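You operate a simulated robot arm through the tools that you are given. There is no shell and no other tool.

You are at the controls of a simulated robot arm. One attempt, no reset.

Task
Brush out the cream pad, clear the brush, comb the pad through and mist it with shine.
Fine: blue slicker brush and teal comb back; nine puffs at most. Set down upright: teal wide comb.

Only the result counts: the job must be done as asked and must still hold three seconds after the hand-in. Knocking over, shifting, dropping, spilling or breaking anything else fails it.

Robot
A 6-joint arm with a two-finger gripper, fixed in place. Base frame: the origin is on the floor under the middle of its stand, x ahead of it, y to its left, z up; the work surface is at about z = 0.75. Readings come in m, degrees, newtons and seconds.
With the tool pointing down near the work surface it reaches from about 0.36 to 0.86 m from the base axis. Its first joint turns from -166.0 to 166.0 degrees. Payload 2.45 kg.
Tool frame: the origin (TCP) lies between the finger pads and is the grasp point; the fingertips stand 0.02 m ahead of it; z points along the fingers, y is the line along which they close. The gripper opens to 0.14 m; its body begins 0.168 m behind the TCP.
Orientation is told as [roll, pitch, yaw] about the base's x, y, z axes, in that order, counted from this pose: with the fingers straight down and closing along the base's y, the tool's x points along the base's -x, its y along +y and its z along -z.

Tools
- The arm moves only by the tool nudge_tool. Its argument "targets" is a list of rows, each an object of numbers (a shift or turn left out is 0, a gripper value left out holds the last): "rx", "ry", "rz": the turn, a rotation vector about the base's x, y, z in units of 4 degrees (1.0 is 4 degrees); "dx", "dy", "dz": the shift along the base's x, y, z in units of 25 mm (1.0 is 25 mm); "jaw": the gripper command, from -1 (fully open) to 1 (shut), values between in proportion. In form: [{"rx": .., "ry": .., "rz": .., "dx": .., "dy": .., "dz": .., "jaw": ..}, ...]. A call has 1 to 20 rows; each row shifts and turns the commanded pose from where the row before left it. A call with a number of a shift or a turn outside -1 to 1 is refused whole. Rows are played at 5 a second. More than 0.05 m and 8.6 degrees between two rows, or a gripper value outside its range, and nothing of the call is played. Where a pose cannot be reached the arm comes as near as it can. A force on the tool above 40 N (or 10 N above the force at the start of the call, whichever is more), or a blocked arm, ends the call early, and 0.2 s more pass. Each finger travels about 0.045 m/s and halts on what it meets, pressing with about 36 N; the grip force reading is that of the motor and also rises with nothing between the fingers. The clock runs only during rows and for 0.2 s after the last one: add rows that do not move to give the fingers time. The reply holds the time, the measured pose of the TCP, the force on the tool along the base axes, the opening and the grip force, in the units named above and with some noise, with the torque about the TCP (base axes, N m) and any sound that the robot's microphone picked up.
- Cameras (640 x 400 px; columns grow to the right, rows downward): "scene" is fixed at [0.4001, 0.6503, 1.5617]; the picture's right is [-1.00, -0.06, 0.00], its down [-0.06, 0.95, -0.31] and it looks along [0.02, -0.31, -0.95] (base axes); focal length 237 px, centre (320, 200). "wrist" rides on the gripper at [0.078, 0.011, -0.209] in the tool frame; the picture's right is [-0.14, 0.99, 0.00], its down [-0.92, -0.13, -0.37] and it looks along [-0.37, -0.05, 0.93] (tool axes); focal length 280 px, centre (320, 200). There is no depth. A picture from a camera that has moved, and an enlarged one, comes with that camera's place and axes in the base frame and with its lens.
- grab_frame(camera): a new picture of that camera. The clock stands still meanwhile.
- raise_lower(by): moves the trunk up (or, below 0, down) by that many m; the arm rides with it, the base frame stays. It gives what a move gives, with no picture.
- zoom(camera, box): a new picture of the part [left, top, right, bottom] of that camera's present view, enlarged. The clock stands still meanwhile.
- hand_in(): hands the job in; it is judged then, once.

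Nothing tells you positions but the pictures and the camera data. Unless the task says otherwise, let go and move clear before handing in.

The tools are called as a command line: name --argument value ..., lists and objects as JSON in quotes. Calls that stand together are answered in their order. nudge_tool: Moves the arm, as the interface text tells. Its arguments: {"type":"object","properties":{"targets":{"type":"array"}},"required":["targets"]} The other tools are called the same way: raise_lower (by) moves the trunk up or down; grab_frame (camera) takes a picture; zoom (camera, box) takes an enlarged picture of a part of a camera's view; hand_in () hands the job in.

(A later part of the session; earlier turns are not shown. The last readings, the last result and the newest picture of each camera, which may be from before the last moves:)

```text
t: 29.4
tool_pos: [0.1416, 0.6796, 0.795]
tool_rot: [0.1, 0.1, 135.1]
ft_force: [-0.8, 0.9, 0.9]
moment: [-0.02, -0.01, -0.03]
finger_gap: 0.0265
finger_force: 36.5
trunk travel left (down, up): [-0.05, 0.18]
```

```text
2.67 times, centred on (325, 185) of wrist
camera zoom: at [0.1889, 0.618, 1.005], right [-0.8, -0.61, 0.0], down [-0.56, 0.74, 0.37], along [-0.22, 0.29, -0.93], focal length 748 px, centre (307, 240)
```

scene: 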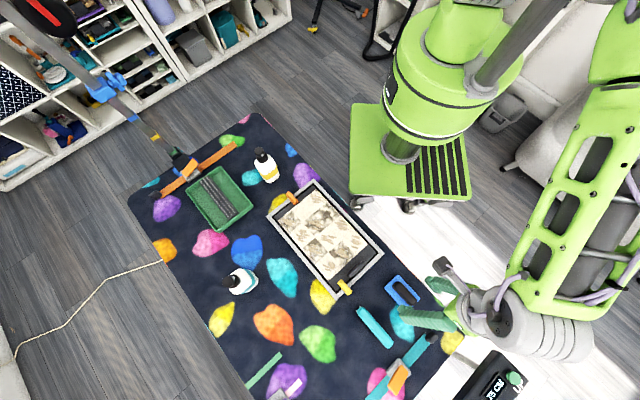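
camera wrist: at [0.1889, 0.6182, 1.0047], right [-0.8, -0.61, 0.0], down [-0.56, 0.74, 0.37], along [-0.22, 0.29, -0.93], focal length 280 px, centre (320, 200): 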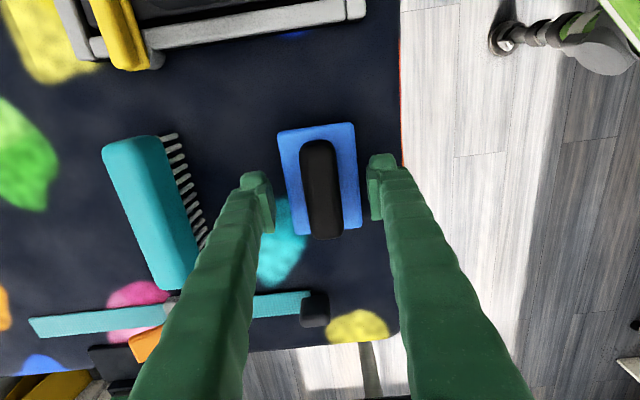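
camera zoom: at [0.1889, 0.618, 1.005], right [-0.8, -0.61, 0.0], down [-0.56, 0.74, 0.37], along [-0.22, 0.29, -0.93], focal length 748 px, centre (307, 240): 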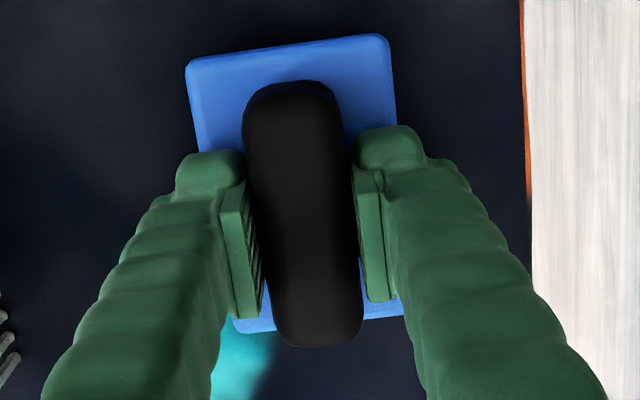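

The grip closed at 26.5 mm on the handle; closing moved the brush about 2.5 mm, so its put-back point is TCP (0.139, 0.678, 0.795). I'll lift it straight up.

nudge_tool --targets '[{"dz": 0.5}, {"dz": 0.8}, {"dz": 0.9}, {"dz": 0.9}, {"dz": 0.9}, {"dz": 0.5}, {}]'

grab_frame --camera "scene"

grab_frame --camera "wrist"

```text
t: 31.0
tool_pos: [0.1423, 0.6809, 0.9093]
tool_rot: [0.0, 0.1, 135.2]
ft_force: [-0.5, -0.8, -1.7]
moment: [-0.02, -0.02, 0.02]
finger_gap: 0.0267
finger_force: 35.7
trunk travel left (down, up): [-0.05, 0.18]
```

```text
taken
```

scene: 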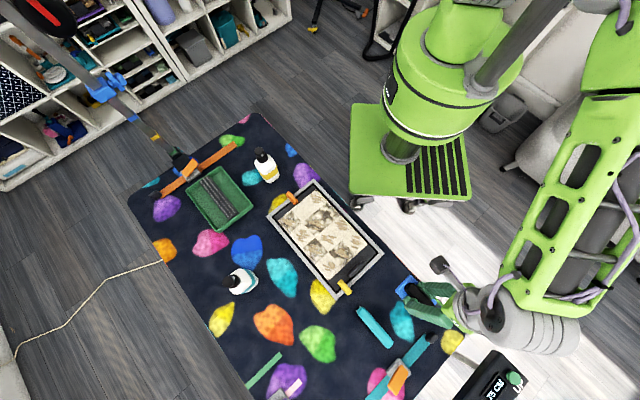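

```text
taken
camera wrist: at [0.1884, 0.619, 1.1179], right [-0.8, -0.61, 0.0], down [-0.56, 0.74, 0.37], along [-0.22, 0.29, -0.93], focal length 280 px, centre (320, 200)
```

wrist: 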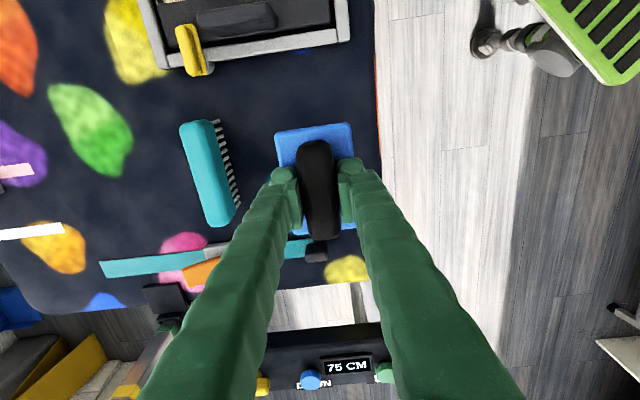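

The brush is held and weighs about 1.3 N; its bristle tips should sit about 45 mm below the TCP. I'll carry it over the board-handle end of the pad at a safe height and look.

nudge_tool --targets '[{"dx": 0.78, "dy": -0.67}, {"dx": 0.78, "dy": -0.67}, {"dx": 0.78, "dy": -0.67}, {"dx": 0.78, "dy": -0.67}, {"dx": 0.78, "dy": -0.67}, {"dx": 0.78, "dy": -0.67}, {"dx": 0.78, "dy": -0.67}, {"dx": 0.78, "dy": -0.67}, {"dx": 0.78, "dy": -0.67}, {"dz": -0.6}, {"dz": -0.6}, {}]'

grab_frame --camera "wrist"

zoom --camera "scene" --box '[240, 160, 400, 310]'

```text
t: 33.6
tool_pos: [0.3175, 0.5285, 0.8794]
tool_rot: [0.0, 0.1, 135.1]
ft_force: [-0.1, 0.3, -1.2]
moment: [0.02, 0.02, 0.04]
finger_gap: 0.0266
finger_force: 36.0
trunk travel left (down, up): [-0.05, 0.18]
```

```text
taken
camera wrist: at [0.3657, 0.4664, 1.0873], right [-0.8, -0.61, 0.0], down [-0.56, 0.74, 0.37], along [-0.22, 0.29, -0.93], focal length 280 px, centre (320, 200)
```

wrist: 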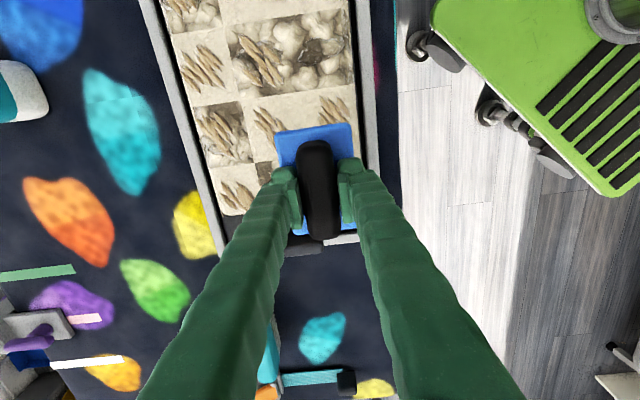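

```text
2.67 times, centred on (320, 235) of scene
camera zoom: at [0.4001, 0.6503, 1.5617], right [-1.0, -0.06, 0.0], down [-0.06, 0.95, -0.31], along [0.02, -0.31, -0.95], focal length 631 px, centre (320, 107)
```

zoom: 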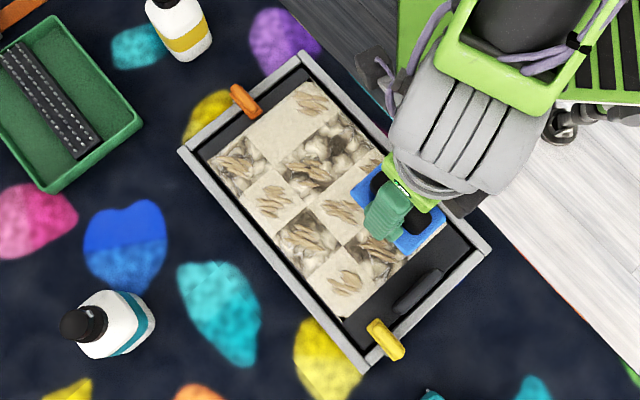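

The brush is over the first strip, inside the frame. I'll descend gently to find contact, expected near TCP z ≈ 0.822.

nudge_tool --targets '[{"dz": -0.6}, {"dz": -0.6}, {"dz": -0.4}, {"dz": -0.2}, {"dz": -0.1}, {}]'

nudge_tool --targets '[{"dz": -0.1}, {"dz": -0.1}, {}]'

```text
t: 35.0
tool_pos: [0.317, 0.5294, 0.8331]
tool_rot: [-0.1, 0.1, 135.2]
ft_force: [-3.4, 0.2, 13.0]
moment: [-0.14, 0.0, 0.0]
finger_gap: 0.0267
finger_force: 35.9
trunk travel left (down, up): [-0.05, 0.18]
```

```text
t: 35.5
tool_pos: [0.3164, 0.5302, 0.8315]
tool_rot: [-0.3, 0.1, 135.2]
ft_force: [-3.9, -7.4, 21.4]
moment: [-0.35, 0.07, -0.05]
finger_gap: 0.0265
finger_force: 36.3
trunk travel left (down, up): [-0.05, 0.18]
stopped in row 2: the force on the tool passed its limit at 44 N (the readings are from after the stop); the commanded pose is now the measured one
```

Contact came at about z = 0.834, higher than expected and stiff, so I'm backing off at once and checking what I'm touching.

nudge_tool --targets '[{"dz": 0.2}, {"dz": 0.1}, {}]'

grab_frame --camera "wrist"

zoom --camera "scene" --box '[290, 180, 390, 270]'

```text
t: 36.3
tool_pos: [0.316, 0.5303, 0.8376]
tool_rot: [-0.3, 0.0, 135.2]
ft_force: [0.5, -1.1, -1.0]
moment: [0.04, -0.01, -0.04]
finger_gap: 0.0267
finger_force: 36.0
trunk travel left (down, up): [-0.05, 0.18]
```

```text
taken
camera wrist: at [0.3641, 0.4682, 1.0461], right [-0.8, -0.61, 0.0], down [-0.56, 0.74, 0.37], along [-0.22, 0.3, -0.93], focal length 280 px, centre (320, 200)
```

wrist: 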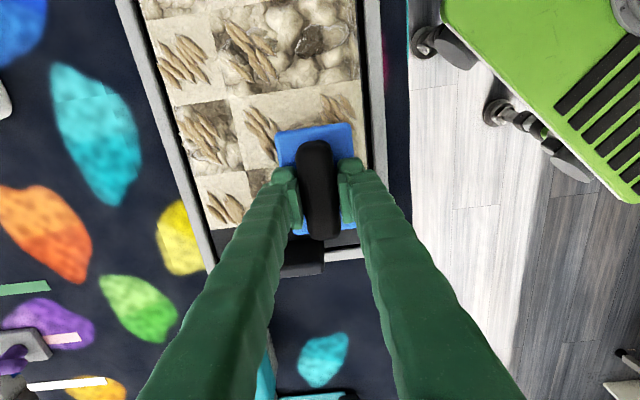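

```text
4.44 times, centred on (340, 225) of scene
camera zoom: at [0.4001, 0.6503, 1.5617], right [-1.0, -0.06, 0.0], down [-0.06, 0.95, -0.31], along [0.02, -0.31, -0.95], focal length 1052 px, centre (231, 89)
```

zoom: 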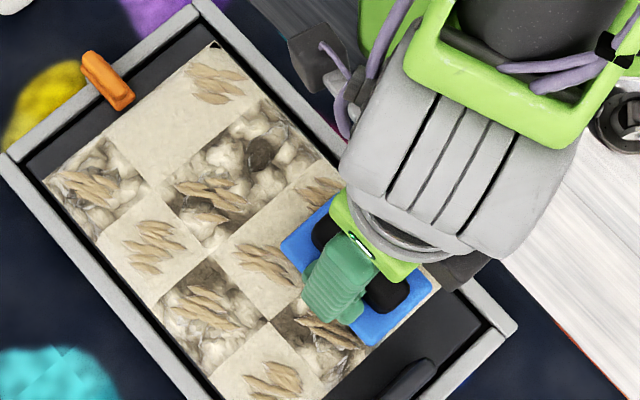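

Nothing shifted. The real contact height is TCP z ≈ 0.8343, so I'll press lightly, about 1 mm, and make a first stroke across the pad while watching the force.

nudge_tool --targets '[{"dz": -0.1}, {"dz": -0.08}]'

nudge_tool --targets '[{"dx": 0.354, "dy": 0.354}, {"dx": 0.354, "dy": 0.354}, {"dx": 0.354, "dy": 0.354}, {"dx": 0.354, "dy": 0.354}]'

```text
t: 36.9
tool_pos: [0.3186, 0.531, 0.8321]
tool_rot: [-0.3, 0.1, 135.3]
ft_force: [0.0, 0.5, -0.7]
moment: [0.01, -0.03, -0.02]
finger_gap: 0.0267
finger_force: 36.0
trunk travel left (down, up): [-0.05, 0.18]
```

```text
t: 37.9
tool_pos: [0.354, 0.5668, 0.8322]
tool_rot: [-0.2, 0.0, 135.2]
ft_force: [-0.3, -0.3, -0.8]
moment: [-0.02, 0.0, -0.01]
finger_gap: 0.0267
finger_force: 36.4
trunk travel left (down, up): [-0.05, 0.18]
```

nudge_tool --targets '[{"dz": -0.04}, {"dz": -0.04}]'

nudge_tool --targets '[{"dz": -0.04}, {"dz": -0.04}]'

grab_frame --camera "wrist"

```text
t: 38.5
tool_pos: [0.3528, 0.5669, 0.831]
tool_rot: [-0.3, -0.1, 135.3]
ft_force: [0.3, 1.1, 9.3]
moment: [-0.23, 0.15, 0.02]
finger_gap: 0.0268
finger_force: 36.2
trunk travel left (down, up): [-0.05, 0.18]
```

```text
t: 39.1
tool_pos: [0.3522, 0.5661, 0.8324]
tool_rot: [-0.6, -0.1, 135.3]
ft_force: [4.6, 1.5, 28.7]
moment: [-0.4, -0.16, 0.03]
finger_gap: 0.0267
finger_force: 36.3
trunk travel left (down, up): [-0.05, 0.18]
```

```text
taken
camera wrist: at [0.3995, 0.503, 1.0403], right [-0.8, -0.61, -0.01], down [-0.57, 0.74, 0.37], along [-0.22, 0.3, -0.93], focal length 280 px, centre (320, 200)
```

wrist: 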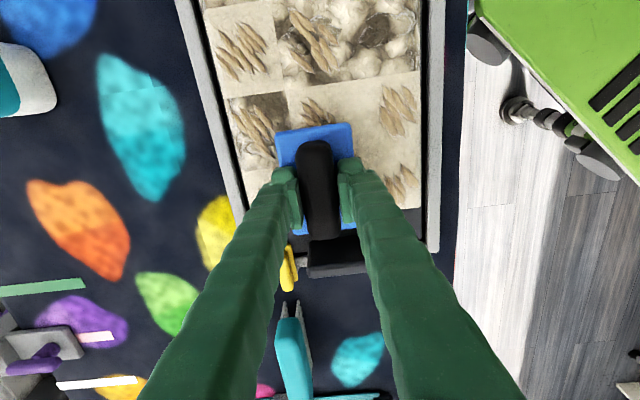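

nudge_tool --targets '[{"dz": 0.05}, {"dz": 0.05}]'

nudge_tool --targets '[{"dx": 0.354, "dy": 0.354}, {"dx": 0.354, "dy": 0.354}]'

```text
t: 39.7
tool_pos: [0.3522, 0.5674, 0.8315]
tool_rot: [-0.2, 0.0, 135.1]
ft_force: [3.8, 7.3, 18.6]
moment: [0.42, 0.09, -0.09]
finger_gap: 0.0269
finger_force: 36.3
trunk travel left (down, up): [-0.05, 0.18]
```

```text
t: 40.3
tool_pos: [0.3683, 0.58, 0.8314]
tool_rot: [0.0, 0.1, 135.3]
ft_force: [-8.1, -7.7, 24.9]
moment: [-0.22, 0.36, 0.07]
finger_gap: 0.0269
finger_force: 36.1
trunk travel left (down, up): [-0.05, 0.18]
```

nudge_tool --targets '[{"dz": 0.04}, {"dz": 0.04}]'

nudge_tool --targets '[{"dx": 0.354, "dy": 0.354}, {"dx": 0.354, "dy": 0.354}]'

grab_frame --camera "wrist"

zoom --camera "scene" --box '[290, 180, 390, 270]'

```text
t: 40.9
tool_pos: [0.3686, 0.5822, 0.8304]
tool_rot: [-0.2, 0.1, 135.2]
ft_force: [-0.5, -2.5, 3.9]
moment: [-0.1, 0.0, 0.01]
finger_gap: 0.0267
finger_force: 35.9
trunk travel left (down, up): [-0.05, 0.18]
```

```text
t: 41.5
tool_pos: [0.3876, 0.6022, 0.8309]
tool_rot: [-0.3, 0.0, 135.2]
ft_force: [-0.2, 0.2, -0.7]
moment: [0.0, 0.0, -0.03]
finger_gap: 0.0268
finger_force: 36.4
trunk travel left (down, up): [-0.05, 0.18]
```

```text
taken
camera wrist: at [0.4349, 0.5384, 1.0407], right [-0.8, -0.61, 0.0], down [-0.56, 0.74, 0.37], along [-0.22, 0.3, -0.93], focal length 280 px, centre (320, 200)
```

wrist: 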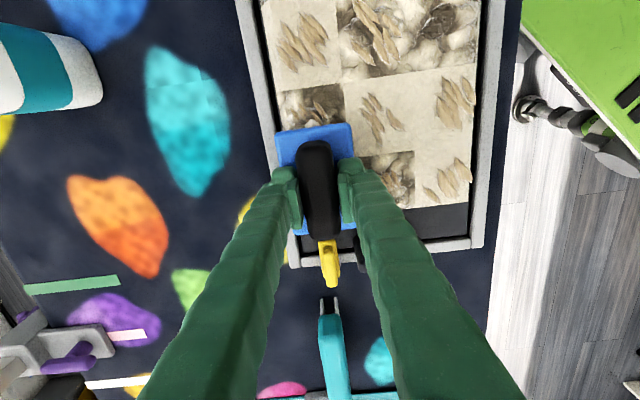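

```text
4.44 times, centred on (340, 225) of scene
camera zoom: at [0.4001, 0.6503, 1.5617], right [-1.0, -0.06, 0.0], down [-0.06, 0.95, -0.31], along [0.02, -0.31, -0.95], focal length 1052 px, centre (231, 89)
```

zoom: 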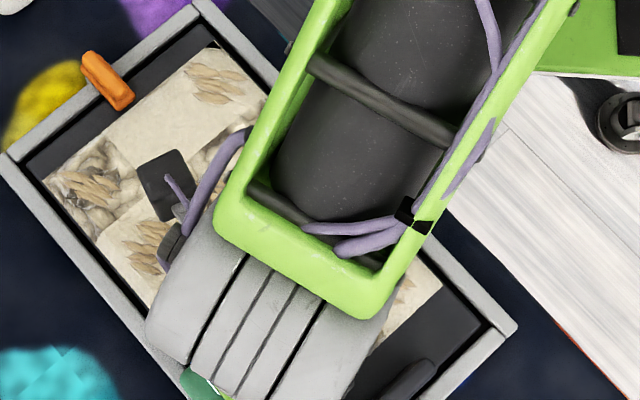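

zoom --camera "wrist" --box '[250, 0, 510, 260]'

```text
1.54 times, centred on (380, 130) of wrist
camera zoom: at [0.4349, 0.5384, 1.0407], right [-0.8, -0.61, 0.0], down [-0.56, 0.74, 0.37], along [-0.22, 0.3, -0.93], focal length 431 px, centre (228, 308)
```

zoom: 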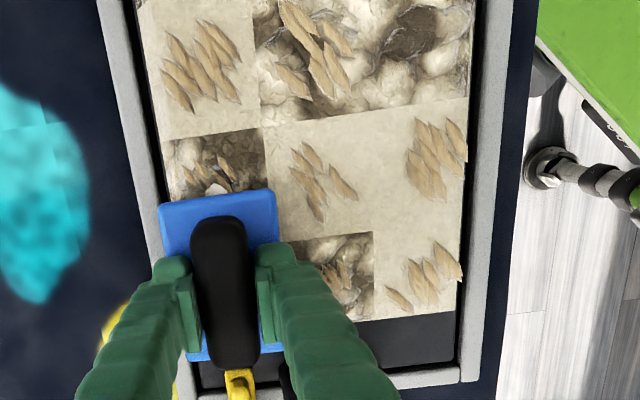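

nudge_tool --targets '[{"dz": 0.8}, {"dz": 0.8}, {"dx": 0.5, "dy": 0.5, "dz": 0.8}, {"dx": 0.8, "dy": 0.8, "dz": 0.8}, {"dx": 0.8, "dy": 0.8}, {}]'

grab_frame --camera "wrist"

zoom --camera "scene" --box '[260, 170, 390, 300]'

```text
t: 42.9
tool_pos: [0.4399, 0.6512, 0.9133]
tool_rot: [-0.2, 0.1, 135.3]
ft_force: [-1.1, 0.0, -0.5]
moment: [-0.02, 0.03, 0.02]
finger_gap: 0.0268
finger_force: 35.8
trunk travel left (down, up): [-0.05, 0.18]
```

```text
taken
camera wrist: at [0.4868, 0.5902, 1.1217], right [-0.8, -0.61, 0.0], down [-0.56, 0.74, 0.37], along [-0.22, 0.3, -0.93], focal length 280 px, centre (320, 200)
```

wrist: 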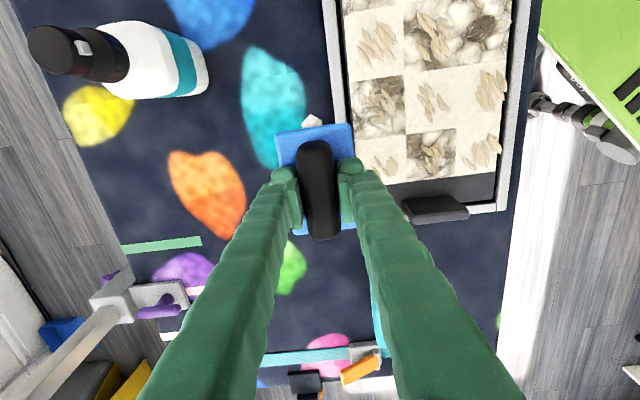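

```text
3.08 times, centred on (325, 235) of scene
camera zoom: at [0.4001, 0.6503, 1.5617], right [-1.0, -0.06, 0.0], down [-0.06, 0.95, -0.31], along [0.02, -0.31, -0.95], focal length 728 px, centre (305, 92)
```

zoom: 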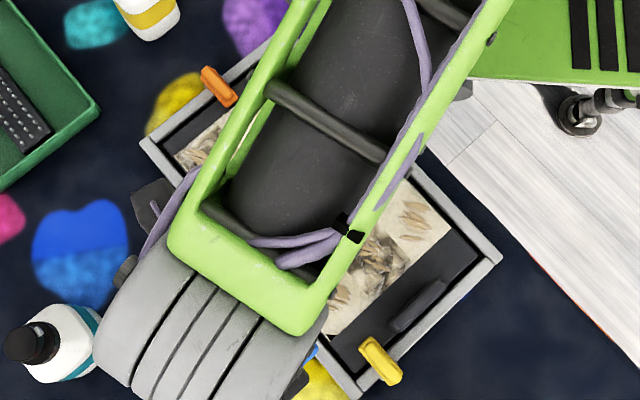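

zoom --camera "wrist" --box '[250, 90, 390, 250]'

zoom --camera "wrist" --box '[320, 0, 530, 220]'

```text
2.50 times, centred on (320, 170) of wrist
camera zoom: at [0.4868, 0.5902, 1.1217], right [-0.8, -0.61, 0.0], down [-0.56, 0.74, 0.37], along [-0.22, 0.3, -0.93], focal length 701 px, centre (320, 275)
```

zoom: 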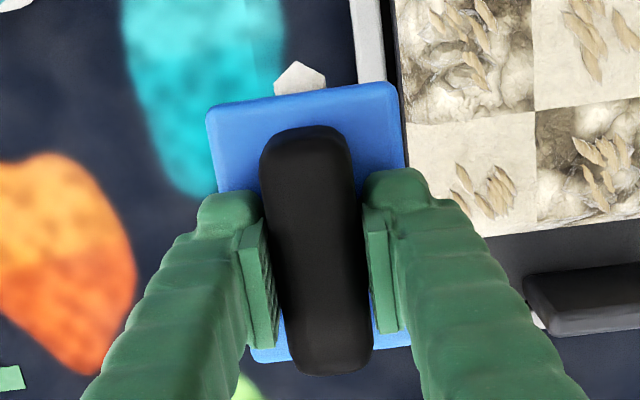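

```text
1.82 times, centred on (425, 110) of wrist
camera zoom: at [0.4868, 0.5902, 1.1217], right [-0.8, -0.61, 0.0], down [-0.56, 0.74, 0.37], along [-0.22, 0.3, -0.93], focal length 510 px, centre (129, 364)
```

zoom: 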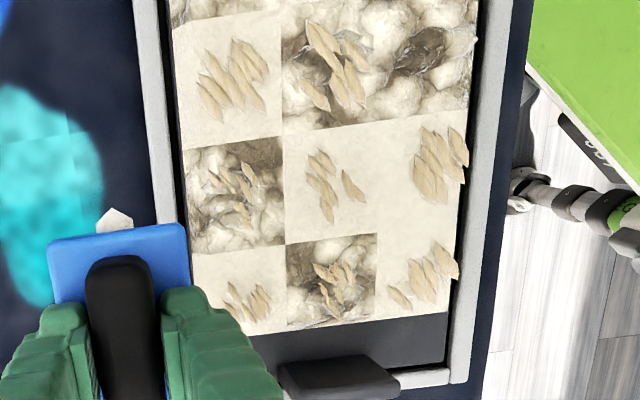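

The tufts where the brush rubbed with real contact look reduced, and a pale fur clump now clings to the brush, so brushing works. I'll repeat strokes with controlled light force, starting at the robot-side edge of the first strip.

nudge_tool --targets '[{"dx": -0.98, "dy": -0.96}, {"dx": -0.98, "dy": -0.96}, {"dx": -0.98, "dy": -0.96}, {"dx": -0.98, "dy": -0.96}, {"dx": -0.98, "dy": -0.96}, {"dz": -0.9}, {"dz": -0.9}, {"dz": -0.9}, {"dz": -0.5}, {}]'

nudge_tool --targets '[{"dz": -0.04}, {}]'

nudge_tool --targets '[{"dz": -0.03}, {}]'

```text
t: 45.1
tool_pos: [0.3179, 0.5322, 0.833]
tool_rot: [-0.1, 0.0, 135.2]
ft_force: [-0.7, 0.4, -1.2]
moment: [0.0, -0.02, 0.03]
finger_gap: 0.0269
finger_force: 36.1
trunk travel left (down, up): [-0.05, 0.18]
```

```text
t: 45.7
tool_pos: [0.317, 0.5329, 0.8316]
tool_rot: [-0.2, 0.0, 135.2]
ft_force: [-0.2, 0.1, 0.6]
moment: [-0.07, 0.04, 0.04]
finger_gap: 0.0269
finger_force: 35.5
trunk travel left (down, up): [-0.05, 0.18]
```

```text
t: 46.3
tool_pos: [0.3179, 0.5335, 0.831]
tool_rot: [-0.4, 0.0, 135.2]
ft_force: [-3.0, -3.3, 13.3]
moment: [-0.28, 0.13, -0.05]
finger_gap: 0.0269
finger_force: 36.4
trunk travel left (down, up): [-0.05, 0.18]
```

nudge_tool --targets '[{"dz": 0.015}, {"dx": 0.35, "dy": 0.35}, {"dx": 0.35, "dy": 0.35}, {"dx": 0.35, "dy": 0.35}]'

nudge_tool --targets '[{"dx": 0.35, "dy": 0.35}, {"dx": 0.35, "dy": 0.35}, {"dx": 0.35, "dy": 0.35}]'

nudge_tool --targets '[{"dx": 0.3, "dy": 0.3}, {"dx": 0.3, "dy": 0.3}]'

```text
t: 47.3
tool_pos: [0.344, 0.5604, 0.8315]
tool_rot: [-0.2, 0.0, 135.1]
ft_force: [-2.2, -2.2, 6.6]
moment: [-0.03, 0.11, -0.04]
finger_gap: 0.0266
finger_force: 36.1
trunk travel left (down, up): [-0.05, 0.18]
```

```text
t: 48.1
tool_pos: [0.3707, 0.5861, 0.8326]
tool_rot: [-0.2, 0.1, 135.2]
ft_force: [-1.2, -0.6, 2.5]
moment: [0.05, 0.1, 0.03]
finger_gap: 0.0267
finger_force: 35.7
trunk travel left (down, up): [-0.05, 0.18]
```

```text
t: 48.7
tool_pos: [0.3854, 0.6008, 0.8315]
tool_rot: [-0.2, -0.1, 135.2]
ft_force: [-0.1, 0.5, 0.2]
moment: [-0.01, 0.01, -0.01]
finger_gap: 0.0268
finger_force: 36.1
trunk travel left (down, up): [-0.05, 0.18]
```

Force ran about 8 N down to 2 N across the stroke, a gentle range. I'll lower slightly at the far side and stroke back.

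nudge_tool --targets '[{"dz": -0.02}, {}, {"dx": -0.35, "dy": -0.35}, {"dx": -0.35, "dy": -0.35}, {"dx": -0.35, "dy": -0.35}]'

nudge_tool --targets '[{"dx": -0.35, "dy": -0.35, "dz": 0.005}, {"dx": -0.35, "dy": -0.35, "dz": 0.005}, {"dx": -0.35, "dy": -0.35, "dz": 0.005}, {"dx": -0.35, "dy": -0.35, "dz": 0.005}]'

nudge_tool --targets '[{"dx": 0.35, "dy": 0.35, "dz": -0.003}, {"dx": 0.35, "dy": 0.35, "dz": -0.003}, {"dx": 0.35, "dy": 0.35, "dz": -0.003}, {"dx": 0.35, "dy": 0.35, "dz": -0.003}, {"dx": 0.35, "dy": 0.35, "dz": -0.003}, {"dx": 0.35, "dy": 0.35, "dz": -0.003}, {"dx": 0.35, "dy": 0.35, "dz": -0.003}]'

grab_frame --camera "wrist"

```text
t: 49.9
tool_pos: [0.3587, 0.575, 0.8316]
tool_rot: [-0.4, 0.1, 135.2]
ft_force: [0.2, 2.0, 8.7]
moment: [-0.12, 0.02, 0.0]
finger_gap: 0.0267
finger_force: 36.7
trunk travel left (down, up): [-0.05, 0.18]
```

```text
t: 50.9
tool_pos: [0.3233, 0.5411, 0.8316]
tool_rot: [-0.1, 0.0, 135.3]
ft_force: [0.5, 1.5, 8.5]
moment: [-0.02, 0.05, 0.0]
finger_gap: 0.0267
finger_force: 35.8
trunk travel left (down, up): [-0.05, 0.18]
```

```text
t: 52.5
tool_pos: [0.3869, 0.6015, 0.8309]
tool_rot: [-0.3, 0.1, 135.2]
ft_force: [-2.8, -2.6, 10.3]
moment: [-0.09, 0.1, -0.01]
finger_gap: 0.0267
finger_force: 35.7
trunk travel left (down, up): [-0.05, 0.18]
```

```text
taken
camera wrist: at [0.4336, 0.5388, 1.0406], right [-0.8, -0.61, 0.0], down [-0.56, 0.74, 0.37], along [-0.22, 0.3, -0.93], focal length 280 px, centre (320, 200)
```

wrist: 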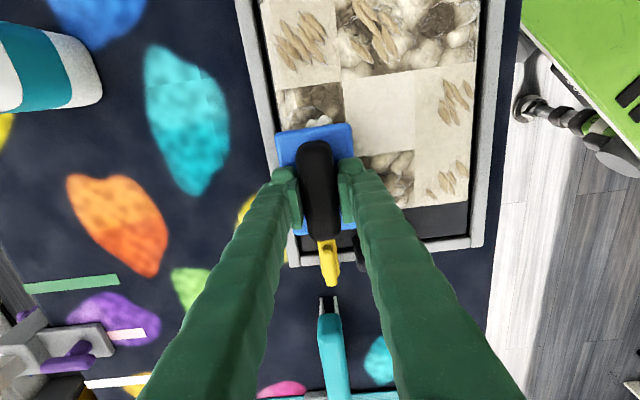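

Tufts in the middle column are gone and the edge ones are shrinking. I'll continue with strokes nearer the robot-side column of this strip.

nudge_tool --targets '[{"dx": -0.35, "dy": -0.35, "dz": 0.003}, {"dx": -0.35, "dy": -0.35, "dz": 0.003}, {"dx": -0.35, "dy": -0.35, "dz": 0.003}, {"dx": -0.35, "dy": -0.35, "dz": 0.003}, {"dx": -0.35, "dy": -0.35, "dz": 0.003}, {"dx": -0.35, "dy": -0.35, "dz": 0.003}, {"dx": -0.35, "dy": -0.35, "dz": 0.003}, {"dx": -0.25, "dy": -0.25}, {"dx": -0.2, "dy": -0.2}]'

nudge_tool --targets '[{"dx": 0.35, "dy": 0.35}, {"dx": 0.35, "dy": 0.35}, {"dx": 0.35, "dy": 0.35}, {"dx": 0.35, "dy": 0.35}, {"dx": -0.35, "dy": -0.35}, {"dx": -0.35, "dy": -0.35}, {"dx": -0.35, "dy": -0.35}, {"dx": -0.35, "dy": -0.35}]'

nudge_tool --targets '[{"dx": 0.35, "dy": 0.35, "dz": -0.003}, {"dx": 0.35, "dy": 0.35, "dz": -0.003}, {"dx": 0.35, "dy": 0.35, "dz": -0.003}, {"dx": 0.35, "dy": 0.35, "dz": -0.003}, {"dx": 0.35, "dy": 0.35, "dz": -0.003}, {"dx": 0.35, "dy": 0.35, "dz": -0.003}, {"dx": 0.35, "dy": 0.35, "dz": -0.003}, {"dx": 0.35, "dy": 0.35, "dz": -0.003}]'

grab_frame --camera "wrist"

```text
t: 54.5
tool_pos: [0.3127, 0.5279, 0.8314]
tool_rot: [-0.2, 0.0, 135.2]
ft_force: [3.1, 3.4, 13.6]
moment: [0.01, 0.02, 0.01]
finger_gap: 0.0262
finger_force: 35.9
trunk travel left (down, up): [-0.05, 0.18]
```

```text
t: 56.3
tool_pos: [0.3137, 0.5289, 0.832]
tool_rot: [-0.2, 0.0, 135.2]
ft_force: [1.4, 2.6, 13.5]
moment: [0.12, 0.05, -0.02]
finger_gap: 0.0267
finger_force: 36.0
trunk travel left (down, up): [-0.05, 0.18]
```

```text
t: 58.1
tool_pos: [0.3823, 0.5997, 0.8319]
tool_rot: [-0.4, 0.0, 135.2]
ft_force: [-4.9, -5.7, 18.6]
moment: [-0.27, 0.2, -0.05]
finger_gap: 0.0267
finger_force: 36.1
trunk travel left (down, up): [-0.05, 0.18]
```

```text
taken
camera wrist: at [0.4294, 0.5361, 1.0404], right [-0.8, -0.61, -0.01], down [-0.56, 0.74, 0.37], along [-0.22, 0.3, -0.93], focal length 280 px, centre (320, 200)
```

wrist: 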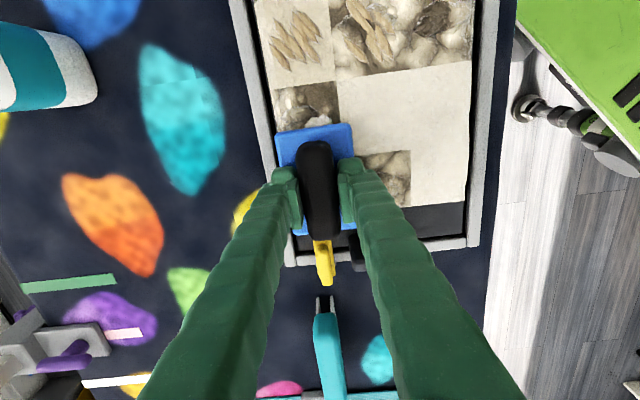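

The board-end strip looks brushed out. I'll lift, check it, and shift to the second strip.

nudge_tool --targets '[{"dz": 0.6}, {"dz": 0.6}, {"dx": 0.85, "dy": -0.85}, {"dx": 0.85, "dy": -0.85}, {"dx": 0.85, "dy": -0.85}, {}]'

grab_frame --camera "wrist"

grab_frame --camera "scene"

```text
t: 59.5
tool_pos: [0.4473, 0.5361, 0.8608]
tool_rot: [-0.2, 0.0, 135.2]
ft_force: [0.7, 0.3, -1.0]
moment: [0.01, 0.03, -0.02]
finger_gap: 0.0267
finger_force: 35.4
trunk travel left (down, up): [-0.05, 0.18]
```

```text
taken
camera wrist: at [0.4942, 0.4726, 1.0697], right [-0.8, -0.61, 0.0], down [-0.56, 0.74, 0.37], along [-0.22, 0.3, -0.93], focal length 280 px, centre (320, 200)
```

wrist: 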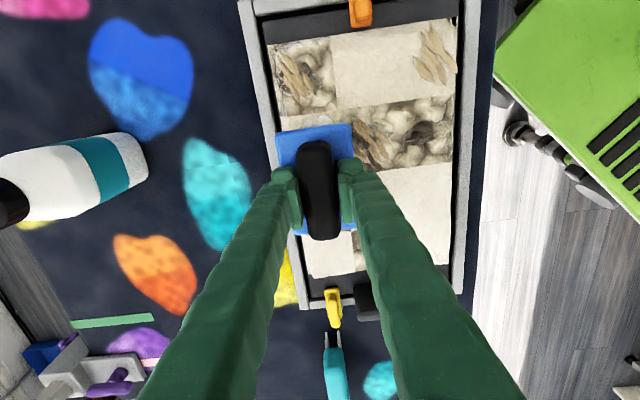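

```text
taken
```

scene: 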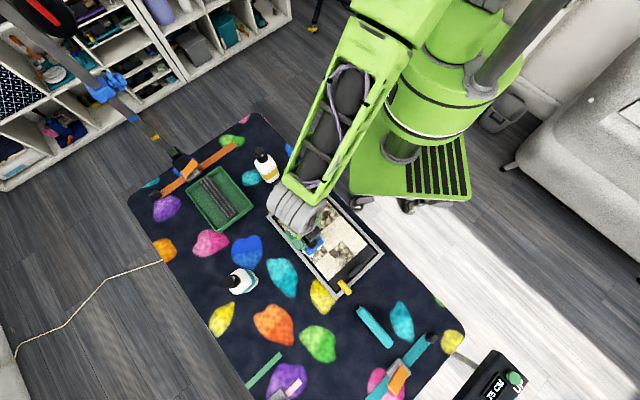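

nudge_tool --targets '[{"dz": -0.5}, {"dz": -0.5}, {"dz": -0.14}, {}]'

nudge_tool --targets '[{"dz": -0.025}, {}]'

```text
t: 60.5
tool_pos: [0.4471, 0.5367, 0.8318]
tool_rot: [-0.2, 0.0, 135.2]
ft_force: [-0.9, 0.3, -0.4]
moment: [0.01, 0.0, -0.02]
finger_gap: 0.0267
finger_force: 35.9
trunk travel left (down, up): [-0.05, 0.18]
```

```text
t: 61.1
tool_pos: [0.4468, 0.537, 0.8321]
tool_rot: [-0.2, 0.0, 135.2]
ft_force: [0.3, 0.4, -0.4]
moment: [-0.01, 0.01, -0.02]
finger_gap: 0.0265
finger_force: 35.4
trunk travel left (down, up): [-0.05, 0.18]
```

nudge_tool --targets '[{"dz": -0.03}, {}]'

nudge_tool --targets '[{"dz": -0.015}, {}]'

```text
t: 61.7
tool_pos: [0.4474, 0.5369, 0.8316]
tool_rot: [-0.4, -0.1, 135.2]
ft_force: [1.3, -1.0, 4.7]
moment: [-0.14, 0.14, 0.01]
finger_gap: 0.0267
finger_force: 35.9
trunk travel left (down, up): [-0.05, 0.18]
```

```text
t: 62.3
tool_pos: [0.447, 0.5364, 0.8324]
tool_rot: [-0.4, 0.0, 135.3]
ft_force: [4.0, -0.3, 8.1]
moment: [-0.16, 0.08, 0.05]
finger_gap: 0.0268
finger_force: 35.6
trunk travel left (down, up): [-0.05, 0.18]
```

nudge_tool --targets '[{"dx": -0.35, "dy": -0.35, "dz": 0.002}, {"dx": -0.35, "dy": -0.35, "dz": 0.002}, {"dx": -0.35, "dy": -0.35, "dz": 0.002}, {"dx": -0.35, "dy": -0.35, "dz": 0.002}]'

nudge_tool --targets '[{"dx": -0.35, "dy": -0.35, "dz": 0.002}, {"dx": -0.35, "dy": -0.35, "dz": 0.002}, {"dx": -0.35, "dy": -0.35, "dz": 0.002}, {"dx": -0.35, "dy": -0.35, "dz": 0.002}, {"dx": -0.1, "dy": -0.1}]'

nudge_tool --targets '[{"dx": 0.35, "dy": 0.35, "dz": -0.001}, {"dx": 0.35, "dy": 0.35, "dz": -0.001}, {"dx": 0.35, "dy": 0.35, "dz": -0.001}, {"dx": 0.35, "dy": 0.35, "dz": -0.001}, {"dx": 0.35, "dy": 0.35, "dz": -0.001}, {"dx": 0.35, "dy": 0.35, "dz": -0.001}, {"dx": 0.35, "dy": 0.35, "dz": -0.001}, {"dx": 0.35, "dy": 0.35, "dz": -0.001}]'

```text
t: 63.3
tool_pos: [0.4118, 0.4988, 0.8324]
tool_rot: [-0.4, 0.1, 135.3]
ft_force: [2.8, 3.1, 18.3]
moment: [0.07, 0.07, -0.03]
finger_gap: 0.0269
finger_force: 36.1
trunk travel left (down, up): [-0.05, 0.18]
```

```text
t: 64.5
tool_pos: [0.3735, 0.4627, 0.8318]
tool_rot: [-0.3, -0.1, 135.3]
ft_force: [5.0, 5.5, 16.7]
moment: [0.09, -0.02, -0.02]
finger_gap: 0.0269
finger_force: 35.7
trunk travel left (down, up): [-0.05, 0.18]
```

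```text
t: 66.3
tool_pos: [0.4442, 0.533, 0.8311]
tool_rot: [-0.3, 0.0, 135.3]
ft_force: [-1.7, -1.0, 5.8]
moment: [-0.19, 0.09, -0.03]
finger_gap: 0.0267
finger_force: 35.9
trunk travel left (down, up): [-0.05, 0.18]
```

nudge_tool --targets '[{"dx": -0.35, "dy": -0.35, "dz": 0.006}, {"dx": -0.35, "dy": -0.35, "dz": 0.006}, {"dx": -0.35, "dy": -0.35, "dz": 0.003}, {"dx": -0.35, "dy": -0.35, "dz": 0.001}, {"dx": -0.35, "dy": -0.35}, {"dx": -0.35, "dy": -0.35}, {"dx": -0.35, "dy": -0.35}, {"dx": -0.35, "dy": -0.35}]'

nudge_tool --targets '[{"dx": 0.35, "dy": 0.35}, {"dx": 0.35, "dy": 0.35}, {"dx": 0.35, "dy": 0.35}, {"dx": 0.35, "dy": 0.35}, {"dx": 0.35, "dy": 0.35, "dz": -0.003}, {"dx": 0.35, "dy": 0.35, "dz": -0.003}, {"dx": 0.35, "dy": 0.35, "dz": -0.003}, {"dx": 0.35, "dy": 0.35, "dz": -0.003}]'

grab_frame --camera "wrist"

```text
t: 68.1
tool_pos: [0.3761, 0.4637, 0.8317]
tool_rot: [-0.4, 0.0, 135.1]
ft_force: [3.6, 3.2, 16.7]
moment: [-0.23, 0.12, 0.05]
finger_gap: 0.0269
finger_force: 35.9
trunk travel left (down, up): [-0.05, 0.18]
```

```text
t: 69.9
tool_pos: [0.4426, 0.5315, 0.8313]
tool_rot: [-0.5, 0.1, 135.3]
ft_force: [-4.8, -3.4, 18.6]
moment: [-0.3, 0.23, -0.05]
finger_gap: 0.027
finger_force: 35.6
trunk travel left (down, up): [-0.05, 0.18]
```

```text
taken
camera wrist: at [0.4898, 0.469, 1.0404], right [-0.8, -0.61, -0.01], down [-0.57, 0.74, 0.37], along [-0.22, 0.3, -0.93], focal length 280 px, centre (320, 200)
```

wrist: 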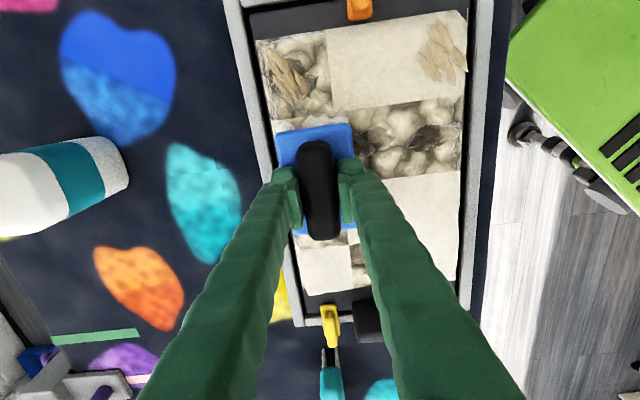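

nudge_tool --targets '[{"dz": 0.5}, {"dz": 0.3}, {"dx": 0.62, "dy": -0.62}, {"dx": 0.62, "dy": -0.62}, {"dx": 0.62, "dy": -0.62}, {}]'

grab_frame --camera "wrist"

```text
t: 71.3
tool_pos: [0.4903, 0.4868, 0.8512]
tool_rot: [-0.3, -0.1, 135.2]
ft_force: [-0.5, -0.2, -1.0]
moment: [0.0, 0.05, -0.02]
finger_gap: 0.0267
finger_force: 36.1
trunk travel left (down, up): [-0.05, 0.18]
```

```text
taken
camera wrist: at [0.537, 0.4239, 1.0593], right [-0.8, -0.61, 0.0], down [-0.56, 0.74, 0.37], along [-0.22, 0.3, -0.93], focal length 280 px, centre (320, 200)
```

wrist: 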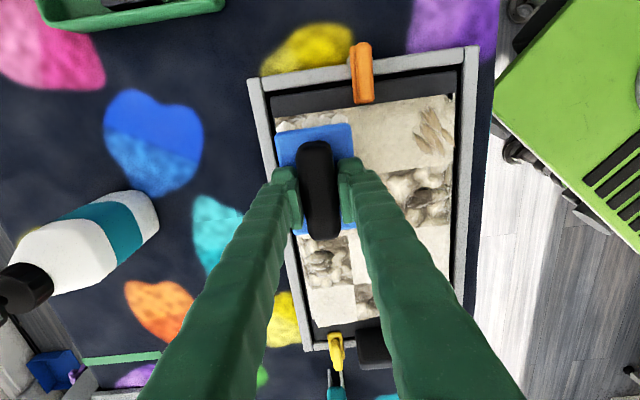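

nudge_tool --targets '[{"dz": -0.5}, {"dz": -0.26}, {}]'

nudge_tool --targets '[{"dz": -0.02}, {}]'

```text
t: 72.1
tool_pos: [0.4891, 0.4854, 0.831]
tool_rot: [-0.1, 0.0, 135.2]
ft_force: [-0.3, 1.3, 0.5]
moment: [0.01, 0.06, 0.04]
finger_gap: 0.0266
finger_force: 35.6
trunk travel left (down, up): [-0.05, 0.18]
```

```text
t: 72.7
tool_pos: [0.4898, 0.4859, 0.8328]
tool_rot: [-0.3, -0.1, 135.2]
ft_force: [-2.1, -1.2, 4.3]
moment: [-0.13, 0.18, 0.02]
finger_gap: 0.0266
finger_force: 35.6
trunk travel left (down, up): [-0.05, 0.18]
```

nudge_tool --targets '[{"dz": -0.008}, {"dx": -0.35, "dy": -0.35, "dz": 0.005}, {"dx": -0.35, "dy": -0.35, "dz": 0.004}, {"dx": -0.35, "dy": -0.35, "dz": 0.003}, {"dx": -0.35, "dy": -0.35, "dz": 0.001}]'

nudge_tool --targets '[{"dx": -0.35, "dy": -0.35}, {"dx": -0.35, "dy": -0.35}, {"dx": -0.35, "dy": -0.35}, {"dx": -0.35, "dy": -0.35}]'

nudge_tool --targets '[{"dx": 0.35, "dy": 0.35}, {"dx": 0.35, "dy": 0.35}, {"dx": 0.35, "dy": 0.35}, {"dx": 0.35, "dy": 0.35}, {"dx": 0.35, "dy": 0.35, "dz": -0.003}, {"dx": 0.35, "dy": 0.35, "dz": -0.003}, {"dx": 0.35, "dy": 0.35, "dz": -0.003}, {"dx": 0.35, "dy": 0.35, "dz": -0.003}]'

```text
t: 73.9
tool_pos: [0.4552, 0.4505, 0.832]
tool_rot: [-0.2, 0.0, 135.2]
ft_force: [0.0, 0.0, -0.5]
moment: [-0.01, -0.02, 0.0]
finger_gap: 0.0268
finger_force: 35.9
trunk travel left (down, up): [-0.05, 0.18]
```

```text
t: 74.9
tool_pos: [0.4209, 0.4162, 0.8325]
tool_rot: [-0.2, -0.1, 135.2]
ft_force: [0.0, 0.2, -1.7]
moment: [0.0, 0.0, -0.02]
finger_gap: 0.0268
finger_force: 35.8
trunk travel left (down, up): [-0.05, 0.18]
```

```text
t: 76.7
tool_pos: [0.4919, 0.4853, 0.8319]
tool_rot: [-0.2, 0.0, 135.2]
ft_force: [-1.9, -2.2, 7.1]
moment: [-0.02, 0.09, -0.01]
finger_gap: 0.0265
finger_force: 35.8
trunk travel left (down, up): [-0.05, 0.18]
```

nudge_tool --targets '[{"dx": -0.35, "dy": -0.35, "dz": -0.001}, {"dx": -0.35, "dy": -0.35, "dz": -0.001}, {"dx": -0.35, "dy": -0.35, "dz": -0.001}, {"dx": -0.35, "dy": -0.35}]'

nudge_tool --targets '[{"dx": -0.35, "dy": -0.35}, {"dx": -0.35, "dy": -0.35}, {"dx": -0.35, "dy": -0.35}, {"dx": -0.35, "dy": -0.35}]'

```text
t: 77.7
tool_pos: [0.4559, 0.4514, 0.8322]
tool_rot: [-0.2, 0.0, 135.2]
ft_force: [-0.8, -0.9, 4.4]
moment: [0.02, -0.01, -0.02]
finger_gap: 0.0264
finger_force: 35.9
trunk travel left (down, up): [-0.05, 0.18]
```

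```text
t: 78.7
tool_pos: [0.4201, 0.4149, 0.8312]
tool_rot: [-0.1, 0.0, 135.2]
ft_force: [-0.6, -1.5, 2.5]
moment: [-0.11, 0.08, -0.03]
finger_gap: 0.0266
finger_force: 36.0
trunk travel left (down, up): [-0.05, 0.18]
```

nudge_tool --targets '[{"dz": -0.014}, {"dx": 0.35, "dy": 0.35}, {"dx": 0.35, "dy": 0.35}, {"dx": 0.35, "dy": 0.35}, {"dx": 0.35, "dy": 0.35}]'

nudge_tool --targets '[{"dx": 0.35, "dy": 0.35}, {"dx": 0.35, "dy": 0.35}, {"dx": 0.35, "dy": 0.35}, {"dx": 0.35, "dy": 0.35}]'

grab_frame --camera "wrist"

```text
t: 79.9
tool_pos: [0.4554, 0.4519, 0.8321]
tool_rot: [-0.3, 0.0, 135.3]
ft_force: [-1.8, -1.2, 6.5]
moment: [-0.1, 0.1, -0.04]
finger_gap: 0.0266
finger_force: 35.4
trunk travel left (down, up): [-0.05, 0.18]
```

```text
t: 80.9
tool_pos: [0.4908, 0.4874, 0.8316]
tool_rot: [-0.2, 0.0, 135.2]
ft_force: [-0.4, 0.9, -1.6]
moment: [0.03, -0.01, 0.0]
finger_gap: 0.0267
finger_force: 36.3
trunk travel left (down, up): [-0.05, 0.18]
```

```text
taken
camera wrist: at [0.5379, 0.4244, 1.0408], right [-0.8, -0.61, 0.0], down [-0.56, 0.74, 0.37], along [-0.22, 0.29, -0.93], focal length 280 px, centre (320, 200)
```

wrist: 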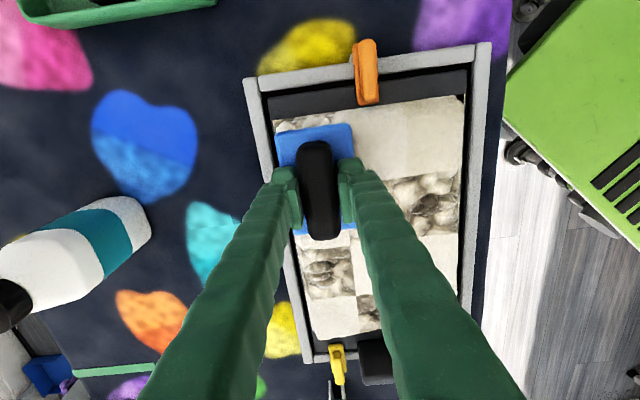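

The robot-side tuft of the last strip is gone too. I'll lift clear and inspect the whole pad.

nudge_tool --targets '[{"dz": 0.8}, {"dz": 0.8}, {"dz": 0.8}, {"dx": 0.4, "dy": 0.8, "dz": 0.5}, {"dx": 0.4, "dy": 0.8, "dz": 0.5}, {"dx": 0.3, "dy": 0.8}, {"dy": 0.8}, {"dy": 0.8}, {}]'

grab_frame --camera "wrist"

```text
t: 82.9
tool_pos: [0.5177, 0.5876, 0.916]
tool_rot: [-0.2, 0.0, 135.2]
ft_force: [-0.4, -0.2, -1.0]
moment: [0.03, 0.01, 0.02]
finger_gap: 0.0267
finger_force: 36.3
trunk travel left (down, up): [-0.05, 0.18]
```

```text
taken
camera wrist: at [0.5653, 0.525, 1.1241], right [-0.8, -0.61, 0.0], down [-0.56, 0.74, 0.37], along [-0.22, 0.3, -0.93], focal length 280 px, centre (320, 200)
```

wrist: 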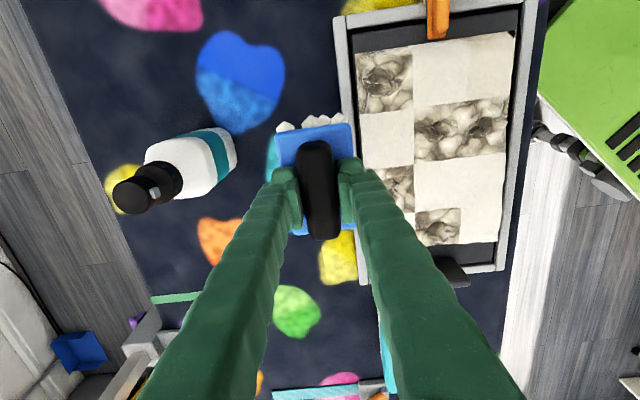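

zoom --camera "wrist" --box '[335, 0, 535, 260]'

zoom --camera "wrist" --box '[250, 90, 380, 250]'

zoom --camera "scene" --box '[160, 130, 400, 310]'

```text
1.54 times, centred on (435, 130) of wrist
camera zoom: at [0.5653, 0.525, 1.1241], right [-0.8, -0.61, 0.0], down [-0.56, 0.74, 0.37], along [-0.22, 0.3, -0.93], focal length 431 px, centre (143, 308)
```

zoom: 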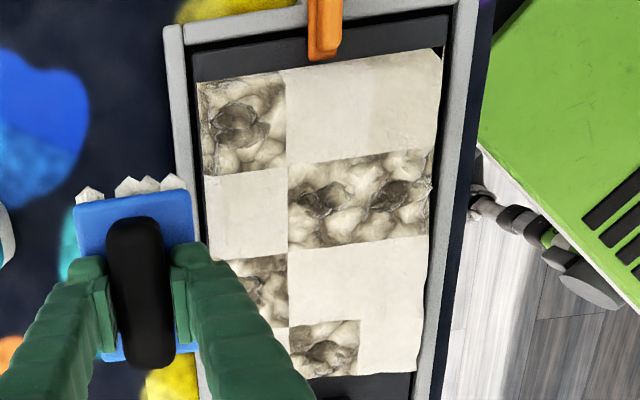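

```text
2.50 times, centred on (315, 170) of wrist
camera zoom: at [0.5653, 0.525, 1.1241], right [-0.8, -0.61, 0.0], down [-0.56, 0.74, 0.37], along [-0.22, 0.3, -0.93], focal length 701 px, centre (332, 275)
```

zoom: 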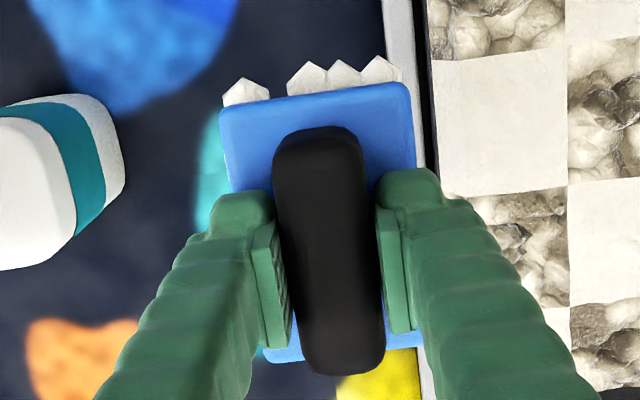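

```text
2.22 times, centred on (280, 220) of scene
camera zoom: at [0.4001, 0.6503, 1.5617], right [-1.0, -0.06, 0.0], down [-0.06, 0.95, -0.31], along [0.02, -0.31, -0.95], focal length 526 px, centre (409, 156)
```

zoom: 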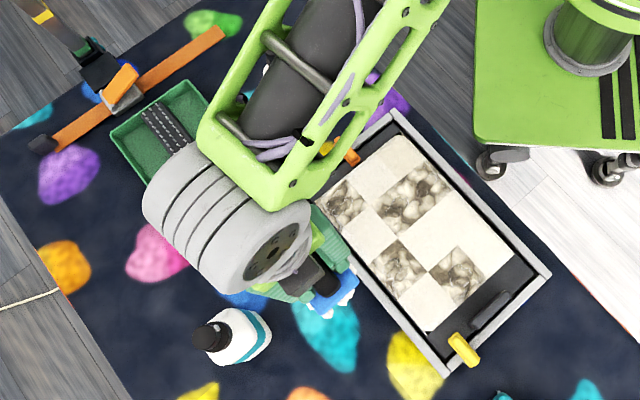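

All tan tufts are off the pad and the brush is loaded with pale fur, so it's time to clear it. The pin strip in the green tray is centred near (0.763, 0.409), about 0.86 m out, so I'll approach its near half and check clearances.

nudge_tool --targets '[{"dz": 0.8}, {"dz": 0.6}, {"dx": 0.77, "dy": -0.66}, {"dx": 0.77, "dy": -0.66}, {"dx": 0.77, "dy": -0.66}, {"dx": 0.77, "dy": -0.66}, {"dx": 0.77, "dy": -0.66}, {"dx": 0.77, "dy": -0.66}, {"dx": 0.77, "dy": -0.66}, {"dx": 0.77, "dy": -0.66}, {"dx": 0.77, "dy": -0.66}, {"dx": 0.77, "dy": -0.66}, {}]'

grab_frame --camera "wrist"

grab_frame --camera "scene"

```text
t: 85.7
tool_pos: [0.7116, 0.422, 0.9492]
tool_rot: [-0.2, 0.0, 135.1]
ft_force: [0.2, 0.3, -1.2]
moment: [0.01, 0.01, -0.03]
finger_gap: 0.0268
finger_force: 36.5
trunk travel left (down, up): [-0.05, 0.18]
```

```text
taken
camera wrist: at [0.7579, 0.3597, 1.1587], right [-0.8, -0.61, 0.0], down [-0.56, 0.74, 0.37], along [-0.22, 0.3, -0.93], focal length 280 px, centre (320, 200)
```

wrist: 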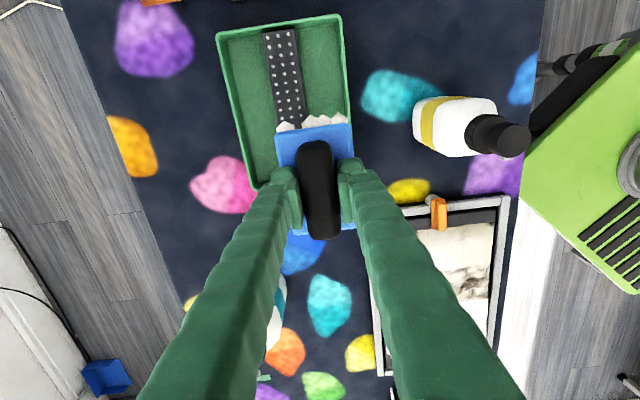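

```text
taken
```

scene: 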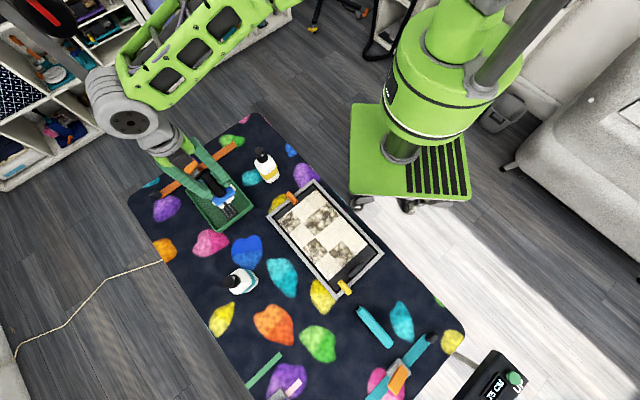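

Nothing is near the arm, and the brush hovers over the near end of the pin strip. I'll centre it over the strip and lower it in small steps.

nudge_tool --targets '[{"dx": 0.45, "dy": 0.35}, {"dx": 0.45, "dy": 0.35}, {"dz": -0.9}, {"dz": -0.9}, {"dz": -0.9}, {"dz": -0.7}, {}]'

grab_frame --camera "wrist"

zoom --camera "scene" --box '[140, 120, 300, 250]'

```text
t: 87.3
tool_pos: [0.731, 0.4397, 0.8688]
tool_rot: [-0.2, 0.0, 135.1]
ft_force: [0.9, -0.1, -0.9]
moment: [0.0, -0.03, 0.02]
finger_gap: 0.0266
finger_force: 36.3
trunk travel left (down, up): [-0.05, 0.18]
```

```text
taken
camera wrist: at [0.778, 0.3768, 1.077], right [-0.8, -0.61, 0.0], down [-0.56, 0.74, 0.37], along [-0.22, 0.3, -0.93], focal length 280 px, centre (320, 200)
```

wrist: 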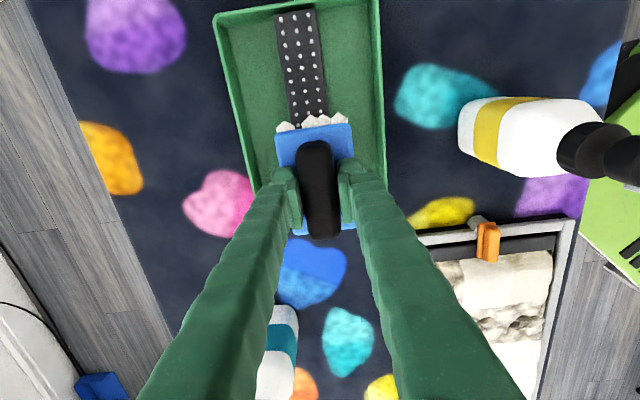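

```text
3.08 times, centred on (220, 185) of scene
camera zoom: at [0.4001, 0.6503, 1.5617], right [-1.0, -0.06, 0.0], down [-0.06, 0.95, -0.31], along [0.02, -0.31, -0.95], focal length 728 px, centre (628, 246)
```

zoom: 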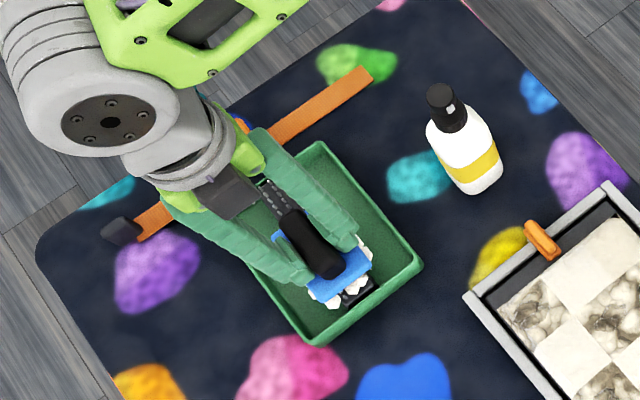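

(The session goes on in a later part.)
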